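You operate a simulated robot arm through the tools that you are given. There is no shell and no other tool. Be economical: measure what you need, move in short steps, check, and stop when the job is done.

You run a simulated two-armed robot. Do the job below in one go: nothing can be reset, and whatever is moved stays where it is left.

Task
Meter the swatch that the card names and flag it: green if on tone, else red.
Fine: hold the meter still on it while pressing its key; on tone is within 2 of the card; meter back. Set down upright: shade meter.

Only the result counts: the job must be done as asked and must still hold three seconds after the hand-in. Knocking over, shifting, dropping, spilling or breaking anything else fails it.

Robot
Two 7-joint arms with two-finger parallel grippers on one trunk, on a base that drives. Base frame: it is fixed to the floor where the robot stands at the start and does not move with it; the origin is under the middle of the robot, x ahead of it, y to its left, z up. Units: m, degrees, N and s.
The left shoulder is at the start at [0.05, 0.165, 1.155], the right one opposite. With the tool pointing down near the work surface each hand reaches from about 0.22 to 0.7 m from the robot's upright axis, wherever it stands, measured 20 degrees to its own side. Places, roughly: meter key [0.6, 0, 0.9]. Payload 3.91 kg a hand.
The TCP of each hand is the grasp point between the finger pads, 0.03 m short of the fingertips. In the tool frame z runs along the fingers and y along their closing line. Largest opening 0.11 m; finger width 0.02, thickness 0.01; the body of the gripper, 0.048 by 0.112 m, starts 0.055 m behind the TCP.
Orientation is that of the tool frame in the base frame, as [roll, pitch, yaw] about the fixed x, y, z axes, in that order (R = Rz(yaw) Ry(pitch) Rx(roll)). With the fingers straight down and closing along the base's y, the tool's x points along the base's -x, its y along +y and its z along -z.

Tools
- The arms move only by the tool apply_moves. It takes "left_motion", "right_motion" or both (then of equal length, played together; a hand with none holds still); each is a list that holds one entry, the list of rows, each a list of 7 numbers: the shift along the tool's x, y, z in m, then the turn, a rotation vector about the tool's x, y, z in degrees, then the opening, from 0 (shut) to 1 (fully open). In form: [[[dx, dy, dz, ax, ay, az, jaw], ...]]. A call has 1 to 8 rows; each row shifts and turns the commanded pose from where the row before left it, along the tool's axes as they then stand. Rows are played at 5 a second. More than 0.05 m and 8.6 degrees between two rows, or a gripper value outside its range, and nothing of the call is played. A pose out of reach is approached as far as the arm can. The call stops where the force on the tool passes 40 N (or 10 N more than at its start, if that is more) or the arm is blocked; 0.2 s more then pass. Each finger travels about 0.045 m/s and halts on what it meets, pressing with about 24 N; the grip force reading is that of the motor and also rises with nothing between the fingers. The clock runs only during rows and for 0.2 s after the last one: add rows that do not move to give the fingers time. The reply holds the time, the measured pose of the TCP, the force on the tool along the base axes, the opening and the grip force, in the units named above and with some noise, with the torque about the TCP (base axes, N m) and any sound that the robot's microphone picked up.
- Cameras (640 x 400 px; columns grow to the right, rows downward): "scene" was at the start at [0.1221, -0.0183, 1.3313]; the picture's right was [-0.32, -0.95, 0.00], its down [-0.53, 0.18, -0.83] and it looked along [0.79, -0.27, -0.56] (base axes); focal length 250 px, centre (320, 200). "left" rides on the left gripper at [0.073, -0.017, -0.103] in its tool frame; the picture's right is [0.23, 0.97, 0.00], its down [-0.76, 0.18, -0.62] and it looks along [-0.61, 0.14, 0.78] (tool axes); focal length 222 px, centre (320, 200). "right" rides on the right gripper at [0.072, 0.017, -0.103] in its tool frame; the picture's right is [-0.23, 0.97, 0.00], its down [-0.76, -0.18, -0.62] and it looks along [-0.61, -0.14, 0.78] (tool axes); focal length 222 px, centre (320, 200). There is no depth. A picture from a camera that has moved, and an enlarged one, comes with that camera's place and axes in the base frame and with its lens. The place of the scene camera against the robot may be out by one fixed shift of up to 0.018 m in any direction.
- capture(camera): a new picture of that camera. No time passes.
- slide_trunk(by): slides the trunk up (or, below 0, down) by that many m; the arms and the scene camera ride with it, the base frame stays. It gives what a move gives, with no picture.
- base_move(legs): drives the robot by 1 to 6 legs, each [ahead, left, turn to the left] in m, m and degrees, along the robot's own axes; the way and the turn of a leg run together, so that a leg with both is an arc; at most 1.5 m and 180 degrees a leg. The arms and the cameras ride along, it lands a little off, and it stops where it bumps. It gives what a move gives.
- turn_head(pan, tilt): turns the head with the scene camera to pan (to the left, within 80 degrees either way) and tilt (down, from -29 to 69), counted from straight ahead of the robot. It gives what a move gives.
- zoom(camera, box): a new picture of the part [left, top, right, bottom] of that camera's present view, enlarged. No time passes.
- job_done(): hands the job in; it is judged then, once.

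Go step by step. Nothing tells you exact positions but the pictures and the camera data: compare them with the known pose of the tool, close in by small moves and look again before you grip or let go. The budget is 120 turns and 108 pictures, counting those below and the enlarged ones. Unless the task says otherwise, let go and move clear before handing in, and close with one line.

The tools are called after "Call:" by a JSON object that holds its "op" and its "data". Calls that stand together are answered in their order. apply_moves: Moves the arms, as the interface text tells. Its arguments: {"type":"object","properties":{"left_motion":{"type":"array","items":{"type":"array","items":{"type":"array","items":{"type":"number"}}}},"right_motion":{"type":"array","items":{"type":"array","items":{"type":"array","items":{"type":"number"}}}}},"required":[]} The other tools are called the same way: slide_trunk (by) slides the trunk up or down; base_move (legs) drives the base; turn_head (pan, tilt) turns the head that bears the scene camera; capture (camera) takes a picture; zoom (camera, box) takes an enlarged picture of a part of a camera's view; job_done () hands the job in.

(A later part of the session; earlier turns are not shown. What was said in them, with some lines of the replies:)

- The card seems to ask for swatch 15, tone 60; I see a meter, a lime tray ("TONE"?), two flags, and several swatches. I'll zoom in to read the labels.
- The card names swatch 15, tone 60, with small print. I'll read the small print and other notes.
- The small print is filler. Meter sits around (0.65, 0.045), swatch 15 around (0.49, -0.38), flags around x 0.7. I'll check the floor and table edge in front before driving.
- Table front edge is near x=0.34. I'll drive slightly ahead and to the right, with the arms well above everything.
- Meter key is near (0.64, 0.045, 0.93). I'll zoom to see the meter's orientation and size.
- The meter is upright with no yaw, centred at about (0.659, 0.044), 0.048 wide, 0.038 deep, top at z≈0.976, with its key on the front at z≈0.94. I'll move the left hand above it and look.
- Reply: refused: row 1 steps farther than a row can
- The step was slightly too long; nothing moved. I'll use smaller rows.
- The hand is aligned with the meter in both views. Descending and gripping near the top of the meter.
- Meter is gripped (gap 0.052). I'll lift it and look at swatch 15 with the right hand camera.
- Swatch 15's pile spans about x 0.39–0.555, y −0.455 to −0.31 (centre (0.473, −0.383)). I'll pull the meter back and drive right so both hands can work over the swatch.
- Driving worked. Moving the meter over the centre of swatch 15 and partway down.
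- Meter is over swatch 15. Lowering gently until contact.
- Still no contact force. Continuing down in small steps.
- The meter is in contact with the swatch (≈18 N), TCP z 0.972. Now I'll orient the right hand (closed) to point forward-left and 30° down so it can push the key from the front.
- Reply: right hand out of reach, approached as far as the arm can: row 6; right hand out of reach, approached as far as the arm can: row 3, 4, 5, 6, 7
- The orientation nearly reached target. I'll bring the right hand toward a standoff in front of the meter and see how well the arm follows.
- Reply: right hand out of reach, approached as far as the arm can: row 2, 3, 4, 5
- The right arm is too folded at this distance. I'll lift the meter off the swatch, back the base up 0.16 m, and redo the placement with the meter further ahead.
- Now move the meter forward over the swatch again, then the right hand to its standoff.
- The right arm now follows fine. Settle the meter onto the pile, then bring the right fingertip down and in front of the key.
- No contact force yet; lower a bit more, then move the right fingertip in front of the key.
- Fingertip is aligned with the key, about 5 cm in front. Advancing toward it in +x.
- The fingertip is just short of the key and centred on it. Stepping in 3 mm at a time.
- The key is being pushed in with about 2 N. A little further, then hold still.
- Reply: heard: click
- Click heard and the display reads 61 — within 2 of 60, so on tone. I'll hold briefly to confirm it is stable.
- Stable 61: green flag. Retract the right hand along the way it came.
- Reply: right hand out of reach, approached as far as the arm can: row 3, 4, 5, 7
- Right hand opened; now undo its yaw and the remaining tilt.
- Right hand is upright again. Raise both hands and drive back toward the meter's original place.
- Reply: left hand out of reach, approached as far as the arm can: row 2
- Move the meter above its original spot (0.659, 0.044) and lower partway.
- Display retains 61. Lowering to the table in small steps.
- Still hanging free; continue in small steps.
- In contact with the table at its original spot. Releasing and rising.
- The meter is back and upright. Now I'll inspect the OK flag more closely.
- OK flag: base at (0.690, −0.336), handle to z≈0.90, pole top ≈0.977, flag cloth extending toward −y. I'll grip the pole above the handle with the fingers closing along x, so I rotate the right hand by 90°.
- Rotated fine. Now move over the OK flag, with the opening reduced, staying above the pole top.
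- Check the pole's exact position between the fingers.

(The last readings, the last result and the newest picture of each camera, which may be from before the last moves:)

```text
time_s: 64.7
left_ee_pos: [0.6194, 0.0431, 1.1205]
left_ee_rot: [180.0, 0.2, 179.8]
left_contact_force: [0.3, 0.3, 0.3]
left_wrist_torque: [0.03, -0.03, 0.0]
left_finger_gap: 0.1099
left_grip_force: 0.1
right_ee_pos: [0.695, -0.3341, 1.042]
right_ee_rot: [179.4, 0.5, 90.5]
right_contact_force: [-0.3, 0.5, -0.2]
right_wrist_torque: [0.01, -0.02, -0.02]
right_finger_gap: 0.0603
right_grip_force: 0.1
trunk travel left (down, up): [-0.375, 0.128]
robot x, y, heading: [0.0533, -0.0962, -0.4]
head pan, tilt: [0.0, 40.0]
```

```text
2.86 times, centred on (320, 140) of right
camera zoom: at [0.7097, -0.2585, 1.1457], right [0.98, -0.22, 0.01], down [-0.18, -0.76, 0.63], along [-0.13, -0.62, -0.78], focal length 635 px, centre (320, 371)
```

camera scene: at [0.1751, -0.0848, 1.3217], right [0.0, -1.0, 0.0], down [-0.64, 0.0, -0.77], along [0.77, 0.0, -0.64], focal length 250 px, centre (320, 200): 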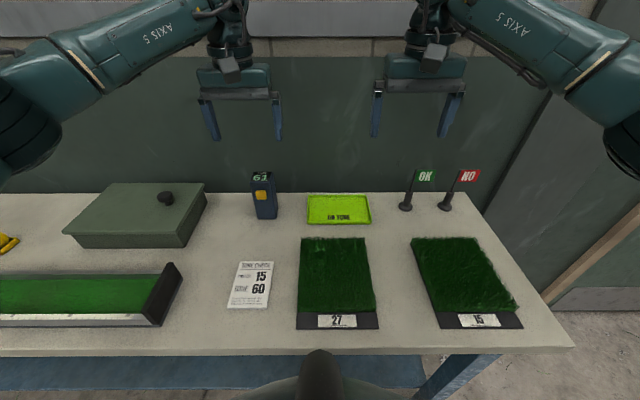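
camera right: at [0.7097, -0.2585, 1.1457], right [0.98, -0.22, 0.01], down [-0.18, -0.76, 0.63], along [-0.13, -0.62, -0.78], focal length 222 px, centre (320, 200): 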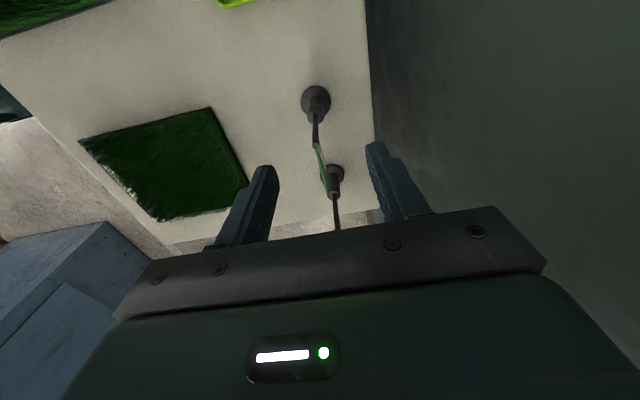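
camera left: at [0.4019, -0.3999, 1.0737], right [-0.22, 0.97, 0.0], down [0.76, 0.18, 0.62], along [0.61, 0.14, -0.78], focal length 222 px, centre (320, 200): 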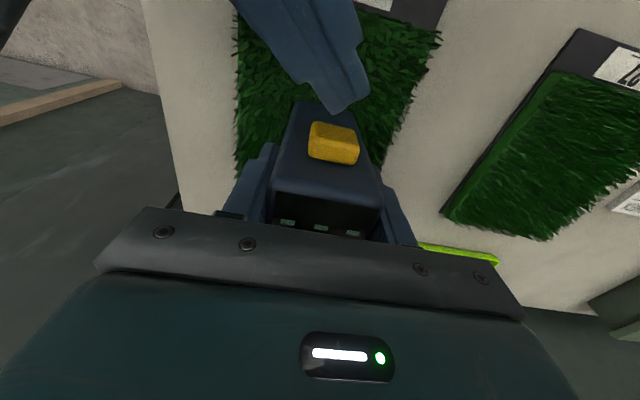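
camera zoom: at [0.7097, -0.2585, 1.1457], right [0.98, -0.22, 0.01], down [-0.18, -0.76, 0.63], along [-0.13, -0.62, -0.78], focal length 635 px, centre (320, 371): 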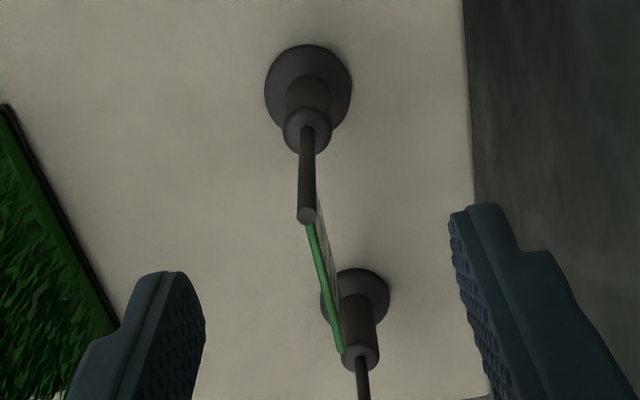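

Pole is vertical at (0.6905, −0.336). Correct by a few mm, descend to z≈0.938, and check before gripping.

Call:
{"op": "apply_moves", "data": {"right_motion": [[[-0.002, -0.0045, 0.0, 0, 0, 0, 0.55], [0, 0, 0.04, 0, 0, 0, 0.55], [0, 0, 0.04, 0, 0, 0, 0.55], [0, 0, 0.023, 0, 0, 0, 0.55], [0, 0, 0, 0, 0, 0, 0.55], [0, 0, 0, 0, 0, 0, 0.55]]]}}

Call:
{"op": "zoom", "data": {"camera": "scene", "box": [370, 140, 470, 230]}}

Call:
{"op": "zoom", "data": {"camera": "right", "box": [220, 70, 430, 250]}}

```text
time_s: 66.1
left_ee_pos: [0.6195, 0.0431, 1.1199]
left_ee_rot: [-180.0, 0.0, 179.8]
left_contact_force: [0.7, 0.1, -0.2]
left_wrist_torque: [0.0, 0.01, 0.0]
left_finger_gap: 0.1102
left_grip_force: 0.1
right_ee_pos: [0.6877, -0.3383, 0.9385]
right_ee_rot: [179.3, 0.5, 90.4]
right_contact_force: [-0.3, 0.4, 0.0]
right_wrist_torque: [-0.01, -0.01, -0.02]
right_finger_gap: 0.0605
right_grip_force: 0.1
trunk travel left (down, up): [-0.375, 0.128]
robot x, y, heading: [0.0519, -0.097, -0.1]
head pan, tilt: [0.0, 40.0]
```

```text
4.44 times, centred on (420, 185) of scene
camera zoom: at [0.1746, -0.0845, 1.3218], right [0.0, -1.0, 0.0], down [-0.64, 0.0, -0.77], along [0.77, 0.0, -0.64], focal length 1111 px, centre (-124, 267)
```

zoom: 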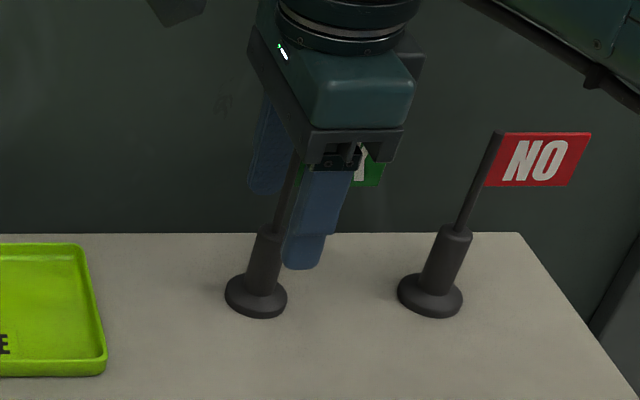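

```text
2.22 times, centred on (325, 160) of right
camera zoom: at [0.7044, -0.2631, 1.0429], right [0.98, -0.22, 0.01], down [-0.18, -0.76, 0.63], along [-0.13, -0.61, -0.78], focal length 494 px, centre (309, 289)
```

zoom: 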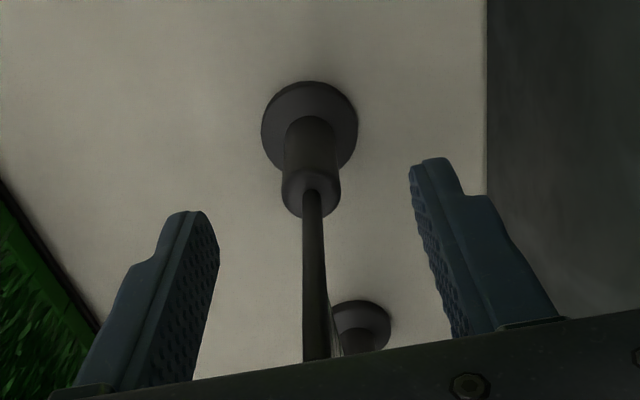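

Good alignment. Closing on the pole.

Call:
{"op": "apply_moves", "data": {"right_motion": [[[0, 0.002, 0, 0, 0, 0, 0.4], [0, 0, 0, 0, 0, 0, 0.25], [0, 0, 0, 0, 0, 0, 0.1], [0, 0, 0, 0, 0, 0, 0], [0, 0, 0, 0, 0, 0, 0], [0, 0, 0, 0, 0, 0, 0], [0, 0, 0, 0, 0, 0, 0]]]}}

Call:
{"op": "zoom", "data": {"camera": "scene", "box": [370, 140, 470, 230]}}

Call:
{"op": "zoom", "data": {"camera": "right", "box": [220, 70, 430, 250]}}

```text
time_s: 67.7
left_ee_pos: [0.6186, 0.0422, 1.1199]
left_ee_rot: [180.0, 0.1, 179.9]
left_contact_force: [0.6, 0.0, 0.6]
left_wrist_torque: [0.02, 0.01, 0.03]
left_finger_gap: 0.1101
left_grip_force: 0.0
right_ee_pos: [0.6913, -0.3384, 0.939]
right_ee_rot: [179.4, 0.5, 90.3]
right_contact_force: [0.2, 0.6, -0.2]
right_wrist_torque: [0.0, 0.0, 0.03]
right_finger_gap: 0.0038
right_grip_force: 23.9
trunk travel left (down, up): [-0.375, 0.128]
robot x, y, heading: [0.0515, -0.0921, -0.5]
head pan, tilt: [0.0, 40.0]
```

```text
4.44 times, centred on (420, 185) of scene
camera zoom: at [0.1746, -0.0845, 1.3218], right [0.0, -1.0, 0.0], down [-0.64, 0.0, -0.77], along [0.77, 0.0, -0.64], focal length 1111 px, centre (-124, 267)
```

zoom: 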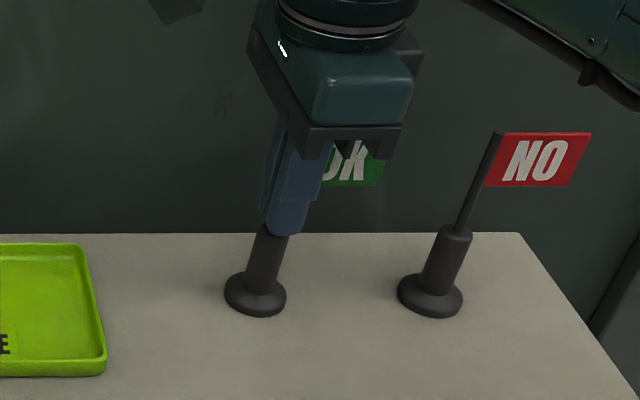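

```text
2.22 times, centred on (325, 160) of right
camera zoom: at [0.7063, -0.2631, 1.0435], right [0.98, -0.22, 0.01], down [-0.18, -0.76, 0.63], along [-0.13, -0.61, -0.78], focal length 494 px, centre (309, 289)
```

zoom: 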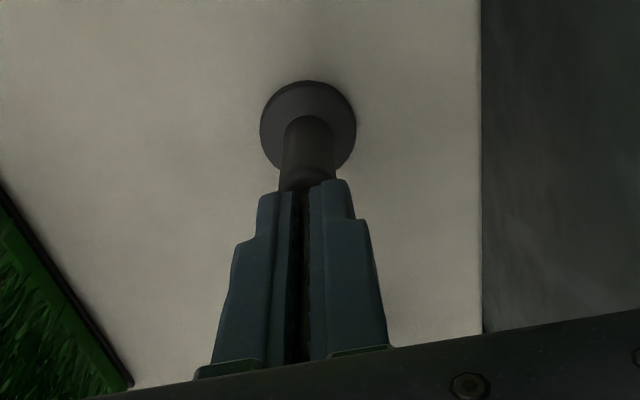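

Gripped (gap 3.8 mm). Lift gently and check it hangs straight.

Call:
{"op": "apply_moves", "data": {"right_motion": [[[0, 0, -0.02, 0, 0, 0, 0], [0, 0, -0.03, 0, 0, 0, 0], [0, 0, -0.04, 0, 0, 0, 0], [0, -0.04, -0.02, 0, 0, 0, 0], [0, -0.04, 0, 0, 0, 0, 0], [0, 0, 0, 0, 0, 0, 0]]]}}

Call:
{"op": "capture", "data": {"camera": "scene"}}

Call:
{"op": "capture", "data": {"camera": "right"}}

```text
time_s: 69.1
left_ee_pos: [0.6182, 0.0437, 1.1186]
left_ee_rot: [180.0, 0.0, 179.8]
left_contact_force: [0.2, 0.5, -0.9]
left_wrist_torque: [-0.04, 0.02, 0.0]
left_finger_gap: 0.1099
left_grip_force: 0.1
right_ee_pos: [0.6087, -0.3373, 1.0489]
right_ee_rot: [179.4, 0.4, 90.4]
right_contact_force: [0.0, -0.1, -0.2]
right_wrist_torque: [-0.03, 0.0, 0.0]
right_finger_gap: 0.0033
right_grip_force: 23.9
trunk travel left (down, up): [-0.375, 0.128]
robot x, y, heading: [0.0521, -0.0967, -0.4]
head pan, tilt: [0.0, 40.0]
```

```text
47 pictures are left
camera scene: at [0.1749, -0.0844, 1.3218], right [0.0, -1.0, 0.0], down [-0.64, 0.0, -0.77], along [0.77, 0.0, -0.64], focal length 250 px, centre (320, 200)
```

scene: 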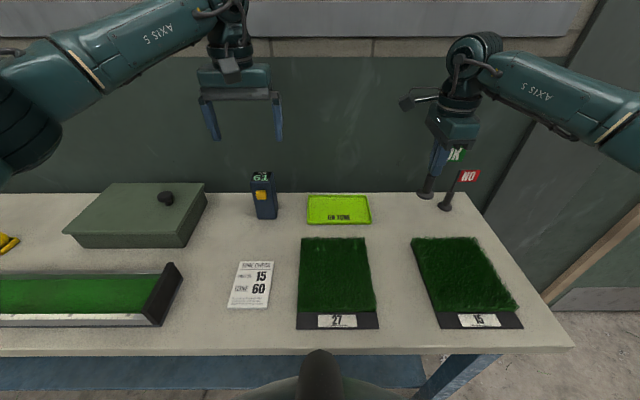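

```text
46 pictures are left
camera right: at [0.625, -0.2624, 1.1529], right [0.98, -0.22, 0.01], down [-0.18, -0.76, 0.63], along [-0.13, -0.61, -0.78], focal length 222 px, centre (320, 200)
```

right: 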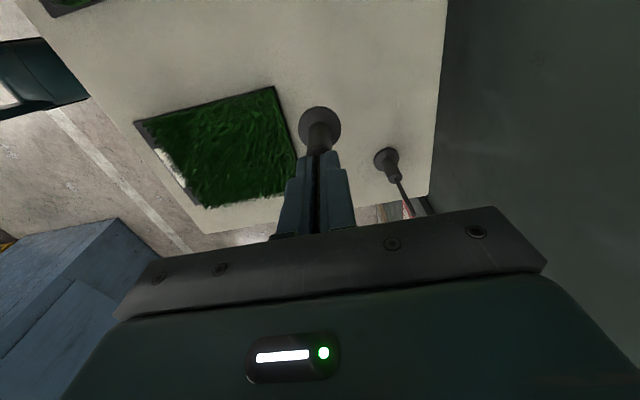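

Flag held upright. Moving above the centre of swatch 15 and lowering partway.

Call:
{"op": "apply_moves", "data": {"right_motion": [[[-0.0115, -0.0335, 0, 0, 0, 0, 0], [-0.0115, -0.0335, 0, 0, 0, 0, 0], [-0.0115, -0.0335, 0, 0, 0, 0, 0], [-0.0115, -0.0335, 0, 0, 0, 0, 0], [0, 0, 0.03, 0, 0, 0, 0], [0, 0, 0.03, 0, 0, 0, 0], [0, 0, 0, 0, 0, 0, 0]]]}}

Call:
{"op": "zoom", "data": {"camera": "scene", "box": [380, 150, 540, 340]}}

Call:
{"op": "capture", "data": {"camera": "right"}}

```text
time_s: 70.7
left_ee_pos: [0.6185, 0.0436, 1.1198]
left_ee_rot: [-179.9, 0.0, 179.9]
left_contact_force: [0.2, -0.7, 0.2]
left_wrist_torque: [-0.01, -0.01, 0.0]
left_finger_gap: 0.11
left_grip_force: 0.0
right_ee_pos: [0.4769, -0.3846, 0.9895]
right_ee_rot: [179.3, 0.5, 90.4]
right_contact_force: [0.7, -0.4, -1.1]
right_wrist_torque: [-0.01, 0.0, 0.02]
right_finger_gap: 0.0035
right_grip_force: 23.7
trunk travel left (down, up): [-0.375, 0.128]
robot x, y, heading: [0.0515, -0.0956, -0.5]
head pan, tilt: [0.0, 40.0]
```

```text
2.11 times, centred on (460, 245) of scene
camera zoom: at [0.1746, -0.0845, 1.3218], right [0.0, -1.0, 0.0], down [-0.64, 0.0, -0.77], along [0.77, 0.0, -0.64], focal length 526 px, centre (25, 105)
```

zoom: 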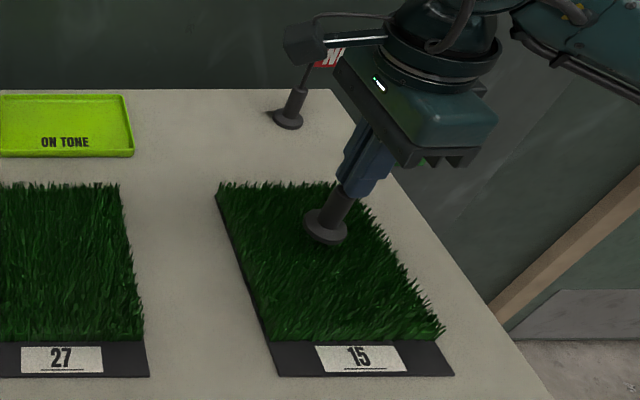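

```text
44 pictures are left
camera right: at [0.4923, -0.3106, 1.0933], right [0.98, -0.22, 0.01], down [-0.18, -0.76, 0.63], along [-0.13, -0.61, -0.78], focal length 222 px, centre (320, 200)
```

right: 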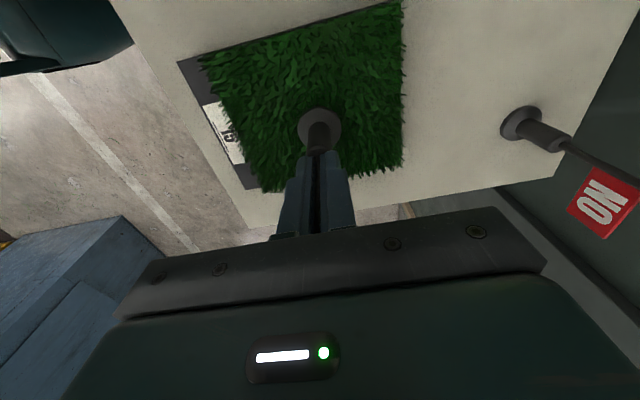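

Centred over swatch 15. Lowering gently to contact.

Call:
{"op": "apply_moves", "data": {"right_motion": [[[0, 0, 0.012, 0, 0, 0, 0], [0, 0, 0.006, 0, 0, 0, 0], [0, 0, 0.003, 0, 0, 0, 0], [0, 0, 0, 0, 0, 0, 0]]]}}

Call:
{"op": "apply_moves", "data": {"right_motion": [[[0, 0, 0.002, 0, 0, 0, 0], [0, 0, 0, 0, 0, 0, 0]]]}}

Call:
{"op": "apply_moves", "data": {"right_motion": [[[0, 0, 0.002, 0, 0, 0, 0], [0, 0, 0, 0, 0, 0, 0]]]}}

```text
time_s: 71.7
left_ee_pos: [0.6177, 0.0428, 1.12]
left_ee_rot: [-180.0, 0.2, 179.9]
left_contact_force: [-0.1, -0.3, 0.8]
left_wrist_torque: [-0.01, -0.04, -0.01]
left_finger_gap: 0.1102
left_grip_force: 0.0
right_ee_pos: [0.4761, -0.3857, 0.9667]
right_ee_rot: [179.4, 0.5, 90.4]
right_contact_force: [0.4, 0.6, -0.9]
right_wrist_torque: [-0.04, -0.01, -0.01]
right_finger_gap: 0.0035
right_grip_force: 23.4
trunk travel left (down, up): [-0.375, 0.128]
robot x, y, heading: [0.0529, -0.0942, -0.2]
head pan, tilt: [0.0, 40.0]
```

```text
time_s: 72.3
left_ee_pos: [0.6184, 0.0441, 1.1212]
left_ee_rot: [-179.8, 0.0, 179.9]
left_contact_force: [-0.9, 0.0, 0.2]
left_wrist_torque: [0.0, 0.01, 0.0]
left_finger_gap: 0.1102
left_grip_force: 0.0
right_ee_pos: [0.4755, -0.3854, 0.9655]
right_ee_rot: [179.2, 0.5, 90.4]
right_contact_force: [0.4, 0.9, 10.7]
right_wrist_torque: [0.02, 0.17, -0.03]
right_finger_gap: 0.0035
right_grip_force: 24.1
trunk travel left (down, up): [-0.375, 0.128]
robot x, y, heading: [0.0545, -0.0941, -0.6]
head pan, tilt: [0.0, 40.0]
```

```text
time_s: 72.9
left_ee_pos: [0.6165, 0.0445, 1.1208]
left_ee_rot: [-179.9, 0.1, 179.8]
left_contact_force: [-0.1, 0.1, 0.0]
left_wrist_torque: [0.01, 0.01, 0.0]
left_finger_gap: 0.1097
left_grip_force: 0.0
right_ee_pos: [0.4758, -0.3863, 0.9645]
right_ee_rot: [179.2, 0.6, 90.4]
right_contact_force: [0.2, -0.9, 18.3]
right_wrist_torque: [-0.12, 0.16, 0.01]
right_finger_gap: 0.004
right_grip_force: 24.0
trunk travel left (down, up): [-0.375, 0.128]
robot x, y, heading: [0.0501, -0.1004, -0.4]
head pan, tilt: [0.0, 40.0]
```

The flag base is on the swatch. Ease the pressure and open.

Call:
{"op": "apply_moves", "data": {"right_motion": [[[0, 0, -0.0015, 0, 0, 0, 0], [0, 0, 0, 0, 0, 0, 0.05], [0, 0, 0, 0, 0, 0, 0.12], [0, 0, 0, 0, 0, 0, 0.25], [0, 0, 0, 0, 0, 0, 0.4], [0, 0, 0, 0, 0, 0, 0.55], [0, 0, 0, 0, 0, 0, 0.55], [0, 0, 0, 0, 0, 0, 0.55]]]}}

Call:
{"op": "capture", "data": {"camera": "right"}}

Call:
{"op": "zoom", "data": {"camera": "scene", "box": [380, 150, 540, 340]}}

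```text
time_s: 74.7
left_ee_pos: [0.619, 0.0436, 1.12]
left_ee_rot: [-179.9, 0.1, 179.7]
left_contact_force: [0.8, -0.9, 0.1]
left_wrist_torque: [-0.02, 0.01, -0.01]
left_finger_gap: 0.1101
left_grip_force: 0.1
right_ee_pos: [0.4762, -0.3849, 0.964]
right_ee_rot: [179.4, 0.5, 90.4]
right_contact_force: [1.1, -0.2, -0.4]
right_wrist_torque: [0.0, 0.0, -0.03]
right_finger_gap: 0.0605
right_grip_force: 0.0
trunk travel left (down, up): [-0.375, 0.128]
robot x, y, heading: [0.0504, -0.094, -0.5]
head pan, tilt: [0.0, 40.0]
```

```text
43 pictures are left
camera right: at [0.4917, -0.311, 1.0683], right [0.98, -0.22, 0.01], down [-0.18, -0.76, 0.63], along [-0.13, -0.61, -0.78], focal length 222 px, centre (320, 200)
```

right: 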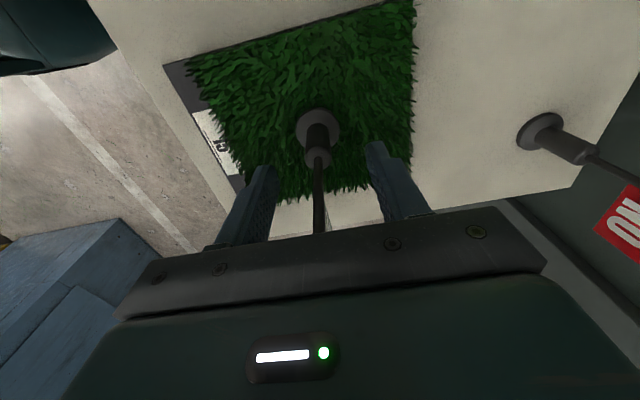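

```text
2.11 times, centred on (460, 245) of scene
camera zoom: at [0.1746, -0.0845, 1.3218], right [0.0, -1.0, 0.0], down [-0.64, 0.0, -0.77], along [0.77, 0.0, -0.64], focal length 526 px, centre (25, 105)
```

zoom: 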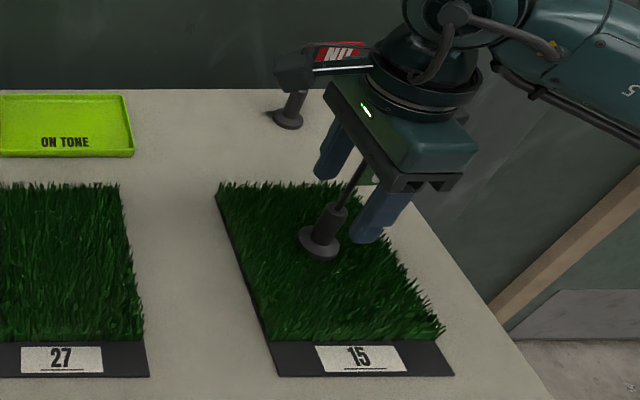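

The flag stands free between the open fingers. Rising straight up and clear.

Call:
{"op": "apply_moves", "data": {"right_motion": [[[0, 0, -0.03, 0, 0, 0, 0.55], [0, 0, -0.04, 0, 0, 0, 0.55], [0, 0, -0.04, 0, 0, 0, 0.55], [0, 0, -0.04, 0, 0, 0, 0.55], [0, -0.03, -0.02, 0, 0, 0, 0.55], [0, 0, 0, 0, 0, 0, 0.55], [0, 0, 0, 0, 0, 0, 0.55]]]}}

Call:
{"op": "capture", "data": {"camera": "scene"}}

Call:
{"op": "zoom", "data": {"camera": "scene", "box": [380, 150, 540, 340]}}

Call:
{"op": "zoom", "data": {"camera": "scene", "box": [220, 150, 320, 240]}}

```text
time_s: 76.3
left_ee_pos: [0.6176, 0.0427, 1.1189]
left_ee_rot: [179.9, 0.0, 179.7]
left_contact_force: [1.0, 0.3, -0.1]
left_wrist_torque: [0.03, -0.02, 0.04]
left_finger_gap: 0.11
left_grip_force: 0.0
right_ee_pos: [0.4446, -0.3839, 1.1325]
right_ee_rot: [179.3, 0.5, 90.4]
right_contact_force: [0.1, -0.1, 0.0]
right_wrist_torque: [0.01, 0.01, -0.02]
right_finger_gap: 0.0608
right_grip_force: 0.0
trunk travel left (down, up): [-0.375, 0.128]
robot x, y, heading: [0.0511, -0.0952, -0.3]
head pan, tilt: [0.0, 40.0]
```

```text
41 pictures are left
camera scene: at [0.1744, -0.0845, 1.3218], right [0.0, -1.0, 0.0], down [-0.64, 0.0, -0.77], along [0.77, 0.0, -0.64], focal length 250 px, centre (320, 200)
```

scene: 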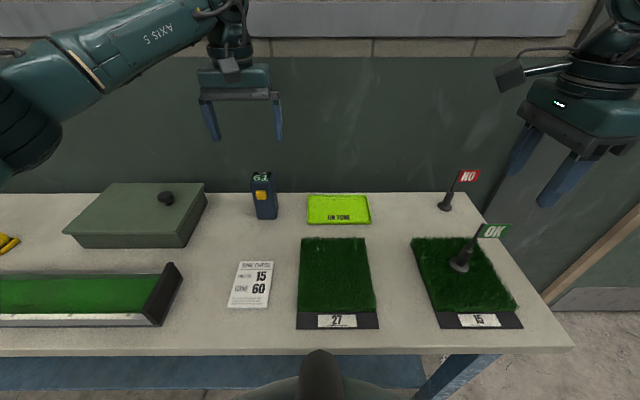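

```text
2.11 times, centred on (460, 245) of scene
camera zoom: at [0.1744, -0.0845, 1.3218], right [0.0, -1.0, 0.0], down [-0.64, 0.0, -0.77], along [0.77, 0.0, -0.64], focal length 526 px, centre (25, 105)
```

zoom: 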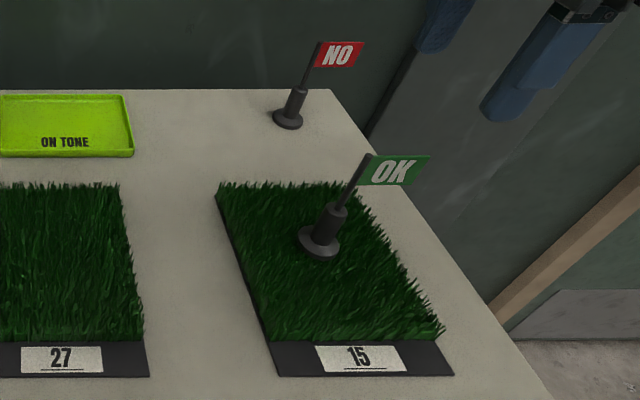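

```text
4.44 times, centred on (270, 195) of scene
camera zoom: at [0.1744, -0.0845, 1.3218], right [0.0, -1.0, 0.0], down [-0.64, 0.0, -0.77], along [0.77, 0.0, -0.64], focal length 1111 px, centre (542, 222)
```

zoom: 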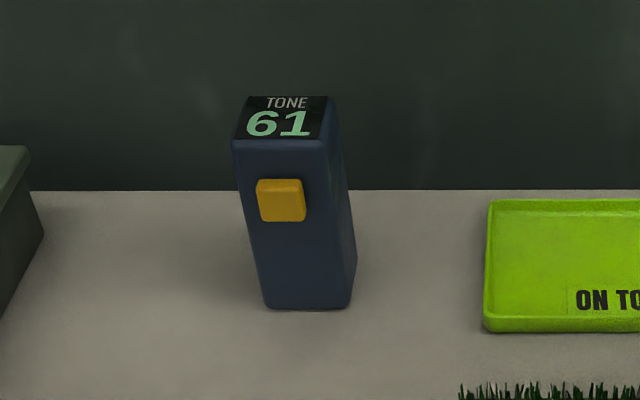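

The meter is upright in its place, still reading 61. The green OK flag stands upright on swatch 15, and both hands are clear, so I'm handing in.

Call:
{"op": "job_done", "data": {}}

```text
The job is handed in.
```

Swatch 15 metered at 61 against the card's 60, so it is on tone: the green OK flag stands on swatch 15, and the meter is back upright in its original place.
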